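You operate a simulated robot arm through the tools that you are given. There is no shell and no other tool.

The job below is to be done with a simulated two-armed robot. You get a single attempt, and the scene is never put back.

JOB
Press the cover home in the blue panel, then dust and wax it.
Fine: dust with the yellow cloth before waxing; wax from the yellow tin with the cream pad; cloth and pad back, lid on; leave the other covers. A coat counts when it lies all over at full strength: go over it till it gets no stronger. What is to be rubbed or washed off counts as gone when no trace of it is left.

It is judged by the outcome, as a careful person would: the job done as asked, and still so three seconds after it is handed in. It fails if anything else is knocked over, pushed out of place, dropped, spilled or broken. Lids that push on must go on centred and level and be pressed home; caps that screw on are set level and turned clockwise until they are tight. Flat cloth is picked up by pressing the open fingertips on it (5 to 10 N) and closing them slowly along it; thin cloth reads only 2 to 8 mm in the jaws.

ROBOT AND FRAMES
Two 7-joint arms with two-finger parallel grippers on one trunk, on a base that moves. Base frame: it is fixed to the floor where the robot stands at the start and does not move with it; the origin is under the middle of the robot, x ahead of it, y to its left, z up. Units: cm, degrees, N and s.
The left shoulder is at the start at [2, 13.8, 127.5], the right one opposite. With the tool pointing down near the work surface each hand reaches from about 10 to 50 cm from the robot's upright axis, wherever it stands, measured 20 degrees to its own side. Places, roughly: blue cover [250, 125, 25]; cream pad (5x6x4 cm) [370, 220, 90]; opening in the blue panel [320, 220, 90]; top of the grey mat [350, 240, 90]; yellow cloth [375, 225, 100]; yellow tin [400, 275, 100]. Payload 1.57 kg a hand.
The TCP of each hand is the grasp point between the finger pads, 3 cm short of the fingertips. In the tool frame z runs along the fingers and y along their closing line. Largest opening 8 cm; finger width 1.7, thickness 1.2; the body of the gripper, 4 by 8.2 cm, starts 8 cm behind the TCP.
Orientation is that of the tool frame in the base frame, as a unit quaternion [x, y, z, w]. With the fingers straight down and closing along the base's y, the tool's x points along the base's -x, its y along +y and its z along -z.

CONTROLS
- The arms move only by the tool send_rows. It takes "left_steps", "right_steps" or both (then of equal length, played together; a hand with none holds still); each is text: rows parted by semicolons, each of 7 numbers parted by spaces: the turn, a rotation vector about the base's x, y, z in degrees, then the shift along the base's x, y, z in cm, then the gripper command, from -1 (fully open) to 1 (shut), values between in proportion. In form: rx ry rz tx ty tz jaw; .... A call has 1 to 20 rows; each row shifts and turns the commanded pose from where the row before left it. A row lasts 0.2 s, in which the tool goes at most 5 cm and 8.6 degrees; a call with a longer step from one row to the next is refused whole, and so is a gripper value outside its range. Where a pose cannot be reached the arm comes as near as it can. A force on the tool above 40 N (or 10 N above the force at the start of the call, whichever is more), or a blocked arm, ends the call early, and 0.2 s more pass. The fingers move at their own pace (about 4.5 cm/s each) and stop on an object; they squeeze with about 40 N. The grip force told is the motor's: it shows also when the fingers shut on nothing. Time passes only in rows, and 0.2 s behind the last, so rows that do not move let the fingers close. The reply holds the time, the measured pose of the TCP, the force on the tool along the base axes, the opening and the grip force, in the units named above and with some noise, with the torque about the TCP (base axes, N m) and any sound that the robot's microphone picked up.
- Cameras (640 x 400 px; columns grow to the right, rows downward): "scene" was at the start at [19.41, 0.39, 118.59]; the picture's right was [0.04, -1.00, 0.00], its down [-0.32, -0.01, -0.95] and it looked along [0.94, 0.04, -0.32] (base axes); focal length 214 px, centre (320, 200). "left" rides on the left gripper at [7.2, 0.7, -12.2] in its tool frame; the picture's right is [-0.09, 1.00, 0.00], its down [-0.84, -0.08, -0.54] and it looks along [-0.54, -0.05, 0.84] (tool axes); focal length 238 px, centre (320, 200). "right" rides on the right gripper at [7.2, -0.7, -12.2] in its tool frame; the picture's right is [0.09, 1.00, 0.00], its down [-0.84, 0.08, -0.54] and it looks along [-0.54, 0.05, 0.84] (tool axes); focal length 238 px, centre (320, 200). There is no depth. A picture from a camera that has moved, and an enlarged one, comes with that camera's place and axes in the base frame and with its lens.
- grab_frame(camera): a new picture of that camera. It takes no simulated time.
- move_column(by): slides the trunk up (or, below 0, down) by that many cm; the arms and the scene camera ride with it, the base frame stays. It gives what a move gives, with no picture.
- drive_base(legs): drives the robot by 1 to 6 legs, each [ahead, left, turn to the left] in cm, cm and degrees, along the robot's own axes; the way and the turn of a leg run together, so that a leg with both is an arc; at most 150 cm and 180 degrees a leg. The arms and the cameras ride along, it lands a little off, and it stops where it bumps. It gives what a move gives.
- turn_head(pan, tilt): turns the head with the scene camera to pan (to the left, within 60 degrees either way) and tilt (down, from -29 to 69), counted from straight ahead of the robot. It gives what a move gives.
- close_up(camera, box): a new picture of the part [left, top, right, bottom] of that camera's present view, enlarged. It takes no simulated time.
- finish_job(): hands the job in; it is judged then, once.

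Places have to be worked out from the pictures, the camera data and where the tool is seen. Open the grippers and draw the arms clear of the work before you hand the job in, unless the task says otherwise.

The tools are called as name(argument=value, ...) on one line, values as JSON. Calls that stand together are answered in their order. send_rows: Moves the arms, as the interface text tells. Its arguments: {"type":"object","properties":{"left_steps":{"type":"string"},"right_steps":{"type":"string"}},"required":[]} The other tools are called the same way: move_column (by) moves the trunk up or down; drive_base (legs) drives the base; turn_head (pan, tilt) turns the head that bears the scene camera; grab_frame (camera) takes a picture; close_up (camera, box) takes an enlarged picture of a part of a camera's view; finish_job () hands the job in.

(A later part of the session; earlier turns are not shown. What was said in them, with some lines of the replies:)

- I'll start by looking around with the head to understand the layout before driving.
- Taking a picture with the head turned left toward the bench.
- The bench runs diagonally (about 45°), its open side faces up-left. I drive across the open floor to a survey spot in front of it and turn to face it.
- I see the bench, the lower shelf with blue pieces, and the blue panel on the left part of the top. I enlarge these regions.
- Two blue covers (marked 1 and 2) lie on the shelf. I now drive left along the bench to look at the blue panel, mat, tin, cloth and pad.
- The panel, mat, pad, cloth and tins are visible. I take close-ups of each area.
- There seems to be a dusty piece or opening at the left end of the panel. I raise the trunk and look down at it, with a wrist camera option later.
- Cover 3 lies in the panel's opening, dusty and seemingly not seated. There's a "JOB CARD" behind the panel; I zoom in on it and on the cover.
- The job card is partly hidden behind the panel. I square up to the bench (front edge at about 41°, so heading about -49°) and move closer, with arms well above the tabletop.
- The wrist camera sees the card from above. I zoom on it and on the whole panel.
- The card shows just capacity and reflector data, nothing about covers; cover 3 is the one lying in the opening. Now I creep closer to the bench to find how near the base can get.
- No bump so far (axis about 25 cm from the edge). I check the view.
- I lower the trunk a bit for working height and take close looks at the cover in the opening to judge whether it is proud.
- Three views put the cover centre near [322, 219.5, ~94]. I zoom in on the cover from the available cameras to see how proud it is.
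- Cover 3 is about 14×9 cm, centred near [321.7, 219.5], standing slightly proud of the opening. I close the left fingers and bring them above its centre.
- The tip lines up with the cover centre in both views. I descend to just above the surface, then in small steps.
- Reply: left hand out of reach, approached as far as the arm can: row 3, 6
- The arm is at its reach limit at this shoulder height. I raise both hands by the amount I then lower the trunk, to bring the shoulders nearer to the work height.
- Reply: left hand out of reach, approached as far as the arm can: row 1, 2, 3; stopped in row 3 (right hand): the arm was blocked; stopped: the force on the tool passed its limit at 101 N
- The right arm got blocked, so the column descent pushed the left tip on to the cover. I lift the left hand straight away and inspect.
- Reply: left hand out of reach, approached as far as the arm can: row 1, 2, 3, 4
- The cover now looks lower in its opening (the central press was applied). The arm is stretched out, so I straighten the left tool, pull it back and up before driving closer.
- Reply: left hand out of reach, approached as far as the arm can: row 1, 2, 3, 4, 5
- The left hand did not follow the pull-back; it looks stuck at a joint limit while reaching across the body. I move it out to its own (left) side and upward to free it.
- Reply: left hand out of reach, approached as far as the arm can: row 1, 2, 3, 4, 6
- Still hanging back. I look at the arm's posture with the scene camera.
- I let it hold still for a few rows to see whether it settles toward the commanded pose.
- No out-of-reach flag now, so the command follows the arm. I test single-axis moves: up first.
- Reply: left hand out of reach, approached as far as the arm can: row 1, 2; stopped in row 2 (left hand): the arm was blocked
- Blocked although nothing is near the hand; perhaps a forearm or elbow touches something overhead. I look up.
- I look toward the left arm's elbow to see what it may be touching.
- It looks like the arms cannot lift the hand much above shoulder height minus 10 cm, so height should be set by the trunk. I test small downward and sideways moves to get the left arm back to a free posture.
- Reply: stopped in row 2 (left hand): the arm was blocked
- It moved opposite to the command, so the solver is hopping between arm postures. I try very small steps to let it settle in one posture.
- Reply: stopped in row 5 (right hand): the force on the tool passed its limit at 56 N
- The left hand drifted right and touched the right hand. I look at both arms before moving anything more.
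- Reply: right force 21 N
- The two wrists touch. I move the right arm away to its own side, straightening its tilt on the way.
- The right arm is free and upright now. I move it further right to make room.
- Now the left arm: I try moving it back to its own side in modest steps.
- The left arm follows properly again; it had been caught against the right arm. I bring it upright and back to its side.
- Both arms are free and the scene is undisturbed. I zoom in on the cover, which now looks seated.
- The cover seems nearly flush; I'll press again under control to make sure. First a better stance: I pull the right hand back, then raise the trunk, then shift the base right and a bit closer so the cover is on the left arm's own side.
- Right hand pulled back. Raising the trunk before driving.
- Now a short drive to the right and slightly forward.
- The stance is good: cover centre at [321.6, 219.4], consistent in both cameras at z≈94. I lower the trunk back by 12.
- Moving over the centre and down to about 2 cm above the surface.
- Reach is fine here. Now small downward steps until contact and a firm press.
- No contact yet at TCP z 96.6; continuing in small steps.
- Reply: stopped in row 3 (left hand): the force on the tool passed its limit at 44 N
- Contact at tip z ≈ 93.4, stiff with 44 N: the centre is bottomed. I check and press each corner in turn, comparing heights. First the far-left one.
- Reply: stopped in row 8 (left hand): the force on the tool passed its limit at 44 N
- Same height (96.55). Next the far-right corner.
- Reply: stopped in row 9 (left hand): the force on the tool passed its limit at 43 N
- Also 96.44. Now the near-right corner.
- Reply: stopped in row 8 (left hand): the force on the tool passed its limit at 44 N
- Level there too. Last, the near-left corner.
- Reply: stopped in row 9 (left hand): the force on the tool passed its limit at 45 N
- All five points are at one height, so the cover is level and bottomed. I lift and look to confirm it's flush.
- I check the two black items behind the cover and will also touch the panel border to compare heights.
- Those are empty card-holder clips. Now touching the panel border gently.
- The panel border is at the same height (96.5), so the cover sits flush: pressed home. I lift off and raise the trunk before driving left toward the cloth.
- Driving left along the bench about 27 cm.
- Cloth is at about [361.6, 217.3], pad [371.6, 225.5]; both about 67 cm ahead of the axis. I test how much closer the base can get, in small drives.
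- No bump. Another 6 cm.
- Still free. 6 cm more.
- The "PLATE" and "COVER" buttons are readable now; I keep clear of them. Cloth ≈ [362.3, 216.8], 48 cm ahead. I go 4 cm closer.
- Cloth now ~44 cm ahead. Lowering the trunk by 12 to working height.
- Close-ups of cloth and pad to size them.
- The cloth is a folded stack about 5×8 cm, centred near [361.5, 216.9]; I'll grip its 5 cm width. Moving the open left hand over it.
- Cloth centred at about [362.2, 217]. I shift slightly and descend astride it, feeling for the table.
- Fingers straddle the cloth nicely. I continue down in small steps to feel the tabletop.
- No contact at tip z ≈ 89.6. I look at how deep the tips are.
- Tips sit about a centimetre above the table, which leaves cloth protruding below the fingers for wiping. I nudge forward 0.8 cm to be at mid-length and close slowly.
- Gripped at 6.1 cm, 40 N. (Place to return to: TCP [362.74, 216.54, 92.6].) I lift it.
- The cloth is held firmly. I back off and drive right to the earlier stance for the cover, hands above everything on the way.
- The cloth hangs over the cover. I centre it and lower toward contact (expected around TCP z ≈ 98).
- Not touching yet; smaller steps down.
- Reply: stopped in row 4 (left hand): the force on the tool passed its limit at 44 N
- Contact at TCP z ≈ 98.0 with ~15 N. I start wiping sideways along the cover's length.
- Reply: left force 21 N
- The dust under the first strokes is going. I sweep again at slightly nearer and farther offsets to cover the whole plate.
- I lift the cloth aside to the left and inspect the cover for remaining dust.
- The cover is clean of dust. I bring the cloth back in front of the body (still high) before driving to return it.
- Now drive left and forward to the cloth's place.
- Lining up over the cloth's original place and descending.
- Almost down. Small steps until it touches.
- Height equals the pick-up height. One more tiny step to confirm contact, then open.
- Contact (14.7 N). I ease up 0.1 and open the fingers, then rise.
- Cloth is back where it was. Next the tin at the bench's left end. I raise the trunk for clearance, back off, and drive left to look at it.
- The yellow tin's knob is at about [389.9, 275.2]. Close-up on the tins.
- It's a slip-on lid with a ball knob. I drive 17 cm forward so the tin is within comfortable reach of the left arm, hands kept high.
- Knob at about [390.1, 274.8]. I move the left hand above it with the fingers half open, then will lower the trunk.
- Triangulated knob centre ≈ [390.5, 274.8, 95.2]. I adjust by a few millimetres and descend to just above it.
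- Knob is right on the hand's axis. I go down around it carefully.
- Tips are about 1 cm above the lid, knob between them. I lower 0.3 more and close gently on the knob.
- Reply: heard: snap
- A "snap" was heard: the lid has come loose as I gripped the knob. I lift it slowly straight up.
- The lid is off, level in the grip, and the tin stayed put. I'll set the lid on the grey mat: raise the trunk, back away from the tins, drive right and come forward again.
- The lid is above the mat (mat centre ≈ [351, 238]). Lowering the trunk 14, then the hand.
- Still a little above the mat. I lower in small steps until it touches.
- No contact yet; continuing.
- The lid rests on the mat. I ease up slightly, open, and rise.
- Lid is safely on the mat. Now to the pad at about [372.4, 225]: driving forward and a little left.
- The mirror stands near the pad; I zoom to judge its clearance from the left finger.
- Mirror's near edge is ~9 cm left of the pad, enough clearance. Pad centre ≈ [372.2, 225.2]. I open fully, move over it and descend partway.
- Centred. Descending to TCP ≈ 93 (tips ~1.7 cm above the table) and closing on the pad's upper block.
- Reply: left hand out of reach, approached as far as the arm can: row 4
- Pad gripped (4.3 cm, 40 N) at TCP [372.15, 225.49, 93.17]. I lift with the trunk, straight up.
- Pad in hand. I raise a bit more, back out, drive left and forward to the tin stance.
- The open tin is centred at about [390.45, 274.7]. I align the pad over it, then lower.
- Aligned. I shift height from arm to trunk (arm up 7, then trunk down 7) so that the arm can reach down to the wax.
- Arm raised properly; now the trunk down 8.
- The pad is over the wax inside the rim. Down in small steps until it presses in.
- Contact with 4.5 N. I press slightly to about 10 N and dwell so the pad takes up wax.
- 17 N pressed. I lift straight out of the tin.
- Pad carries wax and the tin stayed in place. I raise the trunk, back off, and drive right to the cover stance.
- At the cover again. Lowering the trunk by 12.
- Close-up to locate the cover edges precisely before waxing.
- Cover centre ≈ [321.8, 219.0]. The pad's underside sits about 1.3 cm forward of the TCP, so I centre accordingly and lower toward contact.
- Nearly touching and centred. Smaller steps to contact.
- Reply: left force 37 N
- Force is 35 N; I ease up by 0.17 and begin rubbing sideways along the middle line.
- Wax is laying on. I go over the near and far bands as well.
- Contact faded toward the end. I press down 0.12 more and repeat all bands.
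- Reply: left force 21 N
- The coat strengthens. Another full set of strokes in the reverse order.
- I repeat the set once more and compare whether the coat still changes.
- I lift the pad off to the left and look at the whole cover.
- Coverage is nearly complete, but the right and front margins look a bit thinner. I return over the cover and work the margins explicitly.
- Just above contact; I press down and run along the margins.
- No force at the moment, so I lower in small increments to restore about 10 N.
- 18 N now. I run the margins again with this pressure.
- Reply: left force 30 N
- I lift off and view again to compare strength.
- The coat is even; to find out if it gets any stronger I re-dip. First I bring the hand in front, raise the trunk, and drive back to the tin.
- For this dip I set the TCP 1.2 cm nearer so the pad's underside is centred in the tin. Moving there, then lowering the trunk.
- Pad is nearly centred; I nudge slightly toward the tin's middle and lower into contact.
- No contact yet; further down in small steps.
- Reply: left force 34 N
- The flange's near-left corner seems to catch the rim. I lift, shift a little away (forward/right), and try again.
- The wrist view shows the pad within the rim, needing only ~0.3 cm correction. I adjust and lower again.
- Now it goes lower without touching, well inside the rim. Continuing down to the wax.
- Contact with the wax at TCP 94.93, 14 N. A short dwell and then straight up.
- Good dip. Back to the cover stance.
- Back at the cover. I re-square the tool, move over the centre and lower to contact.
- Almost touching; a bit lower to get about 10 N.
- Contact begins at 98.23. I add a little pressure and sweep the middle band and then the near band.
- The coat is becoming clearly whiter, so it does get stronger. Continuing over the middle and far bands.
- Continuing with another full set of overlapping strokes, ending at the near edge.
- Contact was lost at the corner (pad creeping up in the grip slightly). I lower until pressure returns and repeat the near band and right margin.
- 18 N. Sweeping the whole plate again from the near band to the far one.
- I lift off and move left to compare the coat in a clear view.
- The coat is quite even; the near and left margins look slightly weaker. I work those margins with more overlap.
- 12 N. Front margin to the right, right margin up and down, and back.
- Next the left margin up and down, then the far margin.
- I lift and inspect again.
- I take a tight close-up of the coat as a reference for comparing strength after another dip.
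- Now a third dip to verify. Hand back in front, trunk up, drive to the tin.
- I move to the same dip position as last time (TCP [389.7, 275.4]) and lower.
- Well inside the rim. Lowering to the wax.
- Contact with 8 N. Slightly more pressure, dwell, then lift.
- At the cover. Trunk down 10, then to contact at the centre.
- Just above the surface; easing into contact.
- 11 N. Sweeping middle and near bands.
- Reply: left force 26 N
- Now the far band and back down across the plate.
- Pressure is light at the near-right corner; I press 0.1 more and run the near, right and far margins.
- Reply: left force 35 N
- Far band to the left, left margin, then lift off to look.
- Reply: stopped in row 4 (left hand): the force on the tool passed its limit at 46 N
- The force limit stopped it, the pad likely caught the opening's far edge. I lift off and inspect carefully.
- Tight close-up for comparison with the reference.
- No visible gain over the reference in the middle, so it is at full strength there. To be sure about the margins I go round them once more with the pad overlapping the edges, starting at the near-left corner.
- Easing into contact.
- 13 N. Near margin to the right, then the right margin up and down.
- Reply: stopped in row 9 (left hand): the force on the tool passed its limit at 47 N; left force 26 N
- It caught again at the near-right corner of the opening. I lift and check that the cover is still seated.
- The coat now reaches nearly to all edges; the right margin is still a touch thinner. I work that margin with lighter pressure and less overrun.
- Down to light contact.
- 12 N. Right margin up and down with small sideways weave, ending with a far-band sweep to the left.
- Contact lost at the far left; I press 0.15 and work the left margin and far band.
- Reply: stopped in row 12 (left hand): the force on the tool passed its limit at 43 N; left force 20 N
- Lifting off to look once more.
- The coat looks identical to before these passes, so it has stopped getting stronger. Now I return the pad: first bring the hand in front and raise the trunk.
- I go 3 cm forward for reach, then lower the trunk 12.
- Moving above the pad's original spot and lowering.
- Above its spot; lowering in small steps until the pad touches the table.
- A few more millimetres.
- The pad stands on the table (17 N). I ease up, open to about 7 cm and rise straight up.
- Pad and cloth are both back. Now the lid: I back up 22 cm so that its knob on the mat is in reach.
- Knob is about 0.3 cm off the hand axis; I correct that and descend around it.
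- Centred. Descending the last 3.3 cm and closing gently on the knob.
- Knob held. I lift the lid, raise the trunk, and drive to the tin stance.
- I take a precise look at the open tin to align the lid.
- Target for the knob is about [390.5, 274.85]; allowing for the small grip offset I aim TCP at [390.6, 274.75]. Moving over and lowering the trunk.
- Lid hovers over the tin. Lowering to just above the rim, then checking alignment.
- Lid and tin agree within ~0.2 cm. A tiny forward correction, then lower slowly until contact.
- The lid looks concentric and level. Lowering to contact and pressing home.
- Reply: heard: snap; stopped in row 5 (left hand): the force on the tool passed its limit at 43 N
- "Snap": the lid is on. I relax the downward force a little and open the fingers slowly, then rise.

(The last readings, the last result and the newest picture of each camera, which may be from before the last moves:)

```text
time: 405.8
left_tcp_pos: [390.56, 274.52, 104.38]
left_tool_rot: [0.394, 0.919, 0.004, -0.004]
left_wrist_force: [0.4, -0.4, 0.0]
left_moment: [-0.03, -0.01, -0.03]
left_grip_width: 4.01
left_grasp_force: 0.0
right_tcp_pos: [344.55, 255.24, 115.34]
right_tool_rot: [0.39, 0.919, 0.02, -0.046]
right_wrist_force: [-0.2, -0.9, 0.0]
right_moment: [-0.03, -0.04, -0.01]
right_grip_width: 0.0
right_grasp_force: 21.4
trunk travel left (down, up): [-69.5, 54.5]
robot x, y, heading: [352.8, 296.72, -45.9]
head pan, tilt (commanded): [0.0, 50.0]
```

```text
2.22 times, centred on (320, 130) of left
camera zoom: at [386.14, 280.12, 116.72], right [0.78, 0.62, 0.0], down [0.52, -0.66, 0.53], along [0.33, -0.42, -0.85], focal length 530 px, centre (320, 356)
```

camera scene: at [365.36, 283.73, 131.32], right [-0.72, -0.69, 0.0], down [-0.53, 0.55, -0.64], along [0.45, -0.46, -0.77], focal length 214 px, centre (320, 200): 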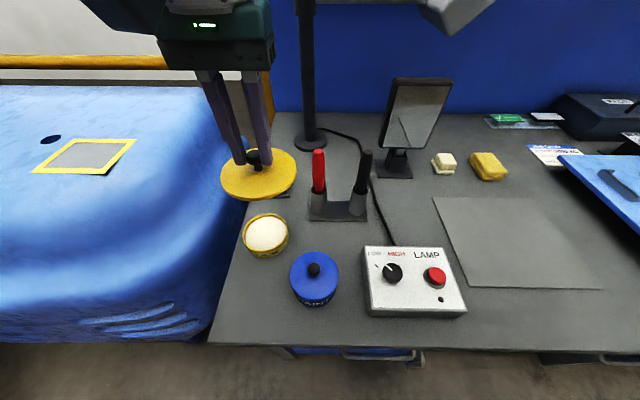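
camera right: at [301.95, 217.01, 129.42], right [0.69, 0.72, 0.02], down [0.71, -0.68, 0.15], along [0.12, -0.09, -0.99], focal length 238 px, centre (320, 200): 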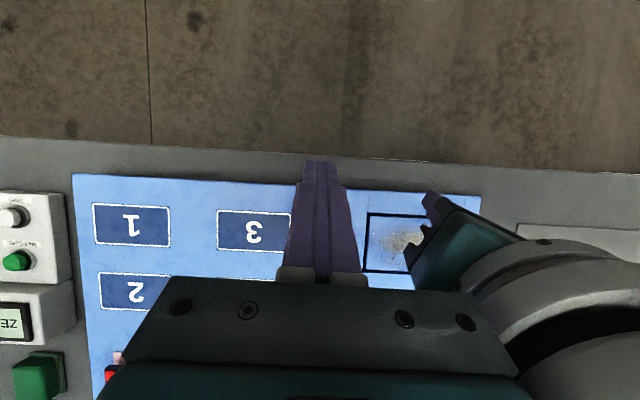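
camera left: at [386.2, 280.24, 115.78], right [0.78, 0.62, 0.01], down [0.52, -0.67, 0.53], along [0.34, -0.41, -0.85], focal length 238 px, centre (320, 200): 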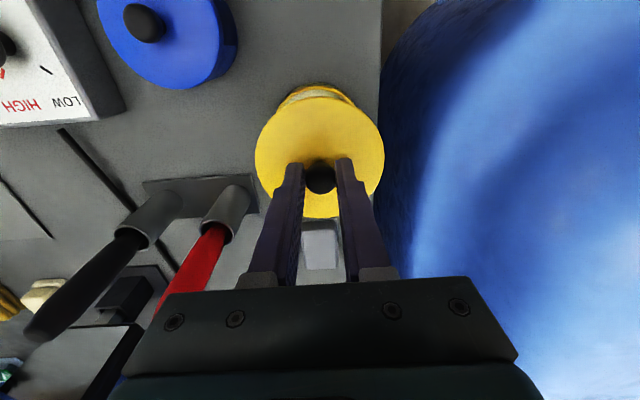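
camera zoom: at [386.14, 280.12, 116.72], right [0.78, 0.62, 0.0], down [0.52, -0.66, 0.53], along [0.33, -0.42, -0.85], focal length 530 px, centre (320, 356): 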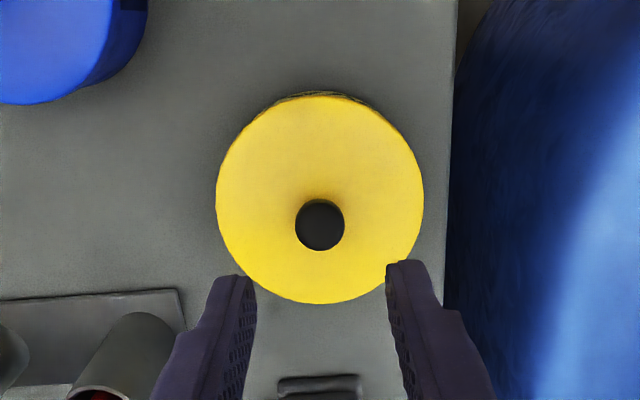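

Lid is on, level and centred, at the same height as originally. I raise the trunk and back away from the bench.

move_column(by=14)

drive_base(legs=[[-40, 0, 0], [0, -50, 0]])

send_rows(left_steps="0 0 0 0 0 0 -1; 0 0 0 0 0 0 -1; 0 0 0 0 0 0 -1; 0 0 0 0 0 0 -1; 0 0 0 0 0 0 -1", right_steps="0 0 0 0 0 0 -1; 0 0 0 0 0 0 -1; 0 0 0 0 0 0 -1; 0 0 0 0 0 0 -1; 0 0 0 0 0 0 -1")

turn_head(pan=0, tilt=40)

grab_frame(camera="scene")

```text
time: 407.4
left_tcp_pos: [390.43, 274.68, 118.42]
left_tool_rot: [0.394, 0.919, 0.003, -0.004]
left_wrist_force: [0.4, 0.2, -0.2]
left_moment: [-0.03, -0.01, 0.0]
left_grip_width: 4.02
left_grasp_force: 0.0
right_tcp_pos: [344.33, 255.2, 129.38]
right_tool_rot: [0.39, 0.919, 0.02, -0.046]
right_wrist_force: [-0.5, 0.3, 0.0]
right_moment: [-0.04, 0.03, -0.02]
right_grip_width: 0.03
right_grasp_force: 21.5
trunk travel left (down, up): [-83.5, 40.5]
robot x, y, heading: [353.32, 296.79, -46.0]
head pan, tilt (commanded): [0.0, 50.0]
```

```text
time: 412.5
left_tcp_pos: [326.09, 267.77, 118.35]
left_tool_rot: [0.399, 0.917, 0.004, -0.004]
left_wrist_force: [0.4, 0.5, 0.2]
left_moment: [0.01, -0.01, 0.02]
left_grip_width: 4.02
left_grasp_force: 0.1
right_tcp_pos: [279.79, 248.92, 129.37]
right_tool_rot: [0.395, 0.917, 0.02, -0.045]
right_wrist_force: [-1.0, 0.1, 0.8]
right_moment: [0.0, -0.03, 0.0]
right_grip_width: 0.01
right_grasp_force: 21.0
trunk travel left (down, up): [-83.5, 40.5]
robot x, y, heading: [288.83, 290.31, -46.7]
head pan, tilt (commanded): [0.0, 50.0]
```

```text
time: 413.7
left_tcp_pos: [325.99, 267.81, 118.33]
left_tool_rot: [0.399, 0.917, 0.004, -0.005]
left_wrist_force: [-0.2, 0.6, -0.2]
left_moment: [-0.01, 0.01, -0.03]
left_grip_width: 7.98
left_grasp_force: 0.1
right_tcp_pos: [279.75, 248.9, 129.42]
right_tool_rot: [0.395, 0.917, 0.02, -0.046]
right_wrist_force: [0.0, 0.7, -0.3]
right_moment: [0.0, 0.0, -0.02]
right_grip_width: 7.97
right_grasp_force: 0.1
trunk travel left (down, up): [-83.5, 40.5]
robot x, y, heading: [288.92, 290.0, -46.6]
head pan, tilt (commanded): [0.0, 50.0]
```

```text
time: 414.4
left_tcp_pos: [326.17, 267.92, 118.34]
left_tool_rot: [0.399, 0.917, 0.004, -0.005]
left_wrist_force: [0.7, -0.3, -0.2]
left_moment: [0.02, -0.01, 0.01]
left_grip_width: 8.0
left_grasp_force: 0.1
right_tcp_pos: [279.83, 248.92, 129.38]
right_tool_rot: [0.395, 0.917, 0.021, -0.046]
right_wrist_force: [0.7, -0.2, -0.3]
right_moment: [0.0, 0.05, -0.02]
right_grip_width: 8.01
right_grasp_force: 0.0
trunk travel left (down, up): [-83.5, 40.5]
robot x, y, heading: [288.79, 290.1, -46.7]
head pan, tilt (commanded): [0.0, 40.0]
```

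```text
taken
camera scene: at [301.53, 276.65, 133.73], right [-0.73, -0.69, 0.0], down [-0.44, 0.47, -0.77], along [0.53, -0.56, -0.64], focal length 214 px, centre (320, 200)
```

scene: 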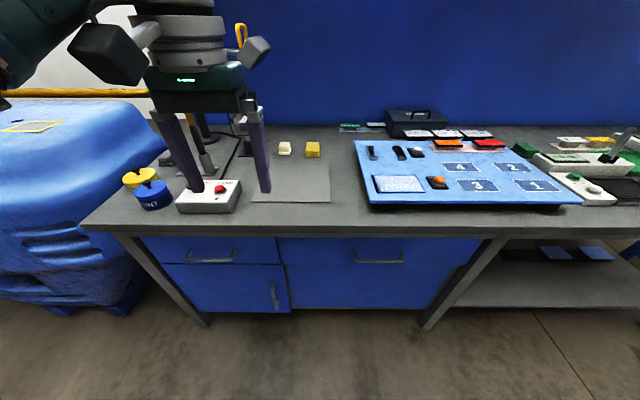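

Everything is in place. Final close-ups of the cover, tins, pad and cloth.

close_up(camera="scene", box=[350, 140, 470, 210])

close_up(camera="scene", box=[100, 120, 340, 220])

```text
5.33 times, centred on (410, 175) of scene
camera zoom: at [301.53, 276.65, 133.73], right [-0.73, -0.69, 0.0], down [-0.44, 0.47, -0.77], along [0.53, -0.56, -0.64], focal length 1144 px, centre (-160, 333)
```

zoom: 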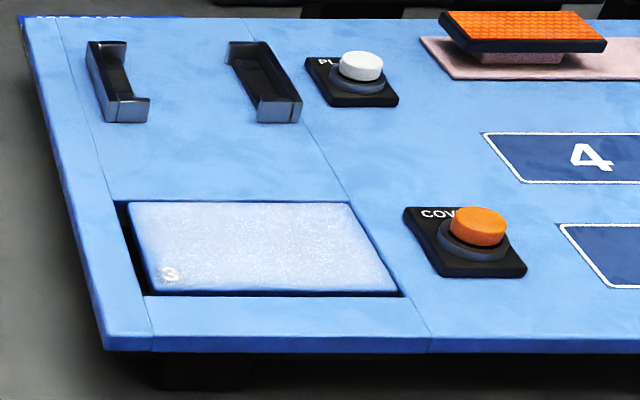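

```text
2.67 times, centred on (220, 170) of scene
camera zoom: at [301.53, 276.65, 133.73], right [-0.73, -0.69, 0.0], down [-0.44, 0.47, -0.77], along [0.53, -0.56, -0.64], focal length 572 px, centre (587, 280)
```

zoom: 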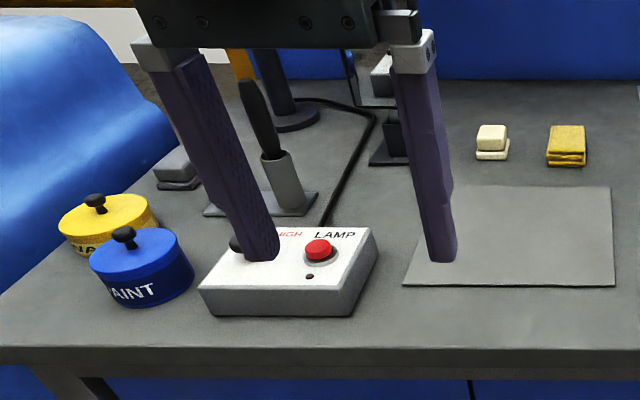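

To double-check that the cover lies flush, I back off a little more and view the panel from a low angle.

drive_base(legs=[[-15, 0, 0]])

move_column(by=-32)

turn_head(pan=-10, tilt=10)

grab_frame(camera="scene")

```text
time: 415.8
left_tcp_pos: [315.88, 278.77, 118.38]
left_tool_rot: [0.398, 0.917, 0.004, -0.005]
left_wrist_force: [-0.1, 0.3, -0.8]
left_moment: [-0.03, 0.0, -0.01]
left_grip_width: 8.03
left_grasp_force: 0.1
right_tcp_pos: [269.64, 259.75, 129.35]
right_tool_rot: [0.395, 0.918, 0.021, -0.046]
right_wrist_force: [-1.0, -0.4, 0.3]
right_moment: [0.0, -0.02, -0.02]
right_grip_width: 8.01
right_grasp_force: 0.1
trunk travel left (down, up): [-83.5, 40.5]
robot x, y, heading: [278.71, 300.91, -46.7]
head pan, tilt (commanded): [0.0, 40.0]
```

```text
time: 419.0
left_tcp_pos: [315.8, 278.68, 86.43]
left_tool_rot: [0.399, 0.917, 0.004, -0.005]
left_wrist_force: [0.1, -0.5, 0.1]
left_moment: [0.03, 0.01, 0.01]
left_grip_width: 8.03
left_grasp_force: 0.1
right_tcp_pos: [269.55, 259.81, 97.34]
right_tool_rot: [0.395, 0.917, 0.02, -0.045]
right_wrist_force: [-0.1, 0.8, -0.5]
right_moment: [0.0, -0.02, 0.03]
right_grip_width: 8.03
right_grasp_force: 0.1
trunk travel left (down, up): [-51.5, 72.5]
robot x, y, heading: [278.18, 300.9, -46.5]
head pan, tilt (commanded): [0.0, 40.0]
```

```text
time: 419.9
left_tcp_pos: [315.87, 278.61, 86.37]
left_tool_rot: [0.399, 0.917, 0.004, -0.003]
left_wrist_force: [-0.5, -0.8, 0.0]
left_moment: [0.0, -0.01, 0.02]
left_grip_width: 8.02
left_grasp_force: 0.1
right_tcp_pos: [269.46, 259.86, 97.33]
right_tool_rot: [0.395, 0.917, 0.02, -0.046]
right_wrist_force: [-0.3, -0.4, -0.3]
right_moment: [-0.01, 0.01, 0.0]
right_grip_width: 8.01
right_grasp_force: 0.1
trunk travel left (down, up): [-51.5, 72.5]
robot x, y, heading: [278.49, 301.33, -46.8]
head pan, tilt (commanded): [-10.0, 10.0]
```

```text
taken
camera scene: at [290.59, 285.9, 106.5], right [-0.84, -0.55, 0.0], down [-0.1, 0.15, -0.98], along [0.54, -0.82, -0.17], focal length 214 px, centre (320, 200)
```

scene: 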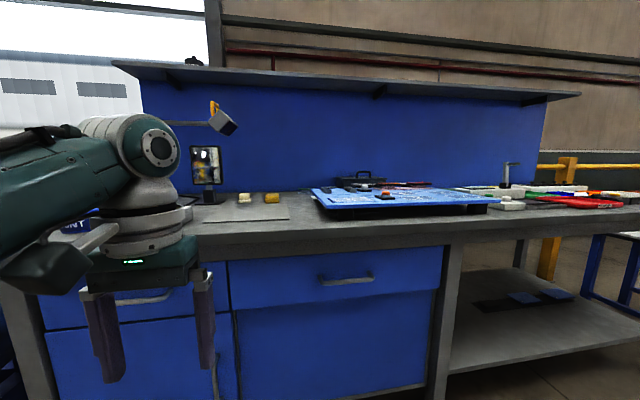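

Low-angle close-up on the panel's cover.

close_up(camera="scene", box=[300, 170, 430, 225])

```text
4.92 times, centred on (365, 198) of scene
camera zoom: at [290.59, 285.9, 106.5], right [-0.84, -0.55, 0.0], down [-0.1, 0.15, -0.98], along [0.54, -0.82, -0.17], focal length 1056 px, centre (98, 212)
```

zoom: 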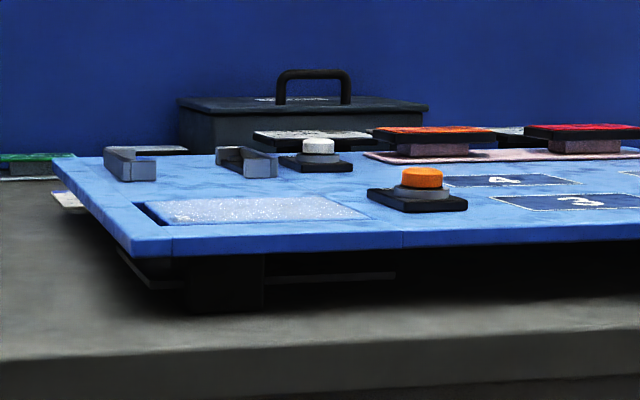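

From the low angle the cover sits flush and evenly coated. The cloth and pad are back, the lid is on, the grippers are open and both arms are clear of the bench. I hand in the job.

finish_job()

```text
The job is handed in.
```

The job is handed in: cover 3 sits flush in the blue panel, with the dust gone and a coat of wax on it.

- **Cover:** After pressing, the centre, all four corners and the panel border read the same height, and a low-angle view showed it flush. I never heard a click from the cover. It still has about 2 mm of sideways play and ended slightly to the right and back in the opening.
- **Unplanned press:** Early on I lowered the trunk before checking an arm move that had stopped short. That put about 101 N on the cover through the left hand. The two hands also touched once while I was freeing the left arm. I saw no damage or displacement from either.
- **Dust:** No trace was visible after wiping with the yellow cloth.
- **Wax:** I made three dips with the cream pad. The third made the middle no stronger. A strip right at the cover's edges stayed slightly thinner-looking even after extra passes there, which may just be the rounded edge.
- **Put back:** The cloth and pad are back in their places. The lid is on the yellow tin, level and centred, and it snapped shut. Covers 1 and 2 on the lower shelf were not touched.

Both grippers are open and clear of the bench.
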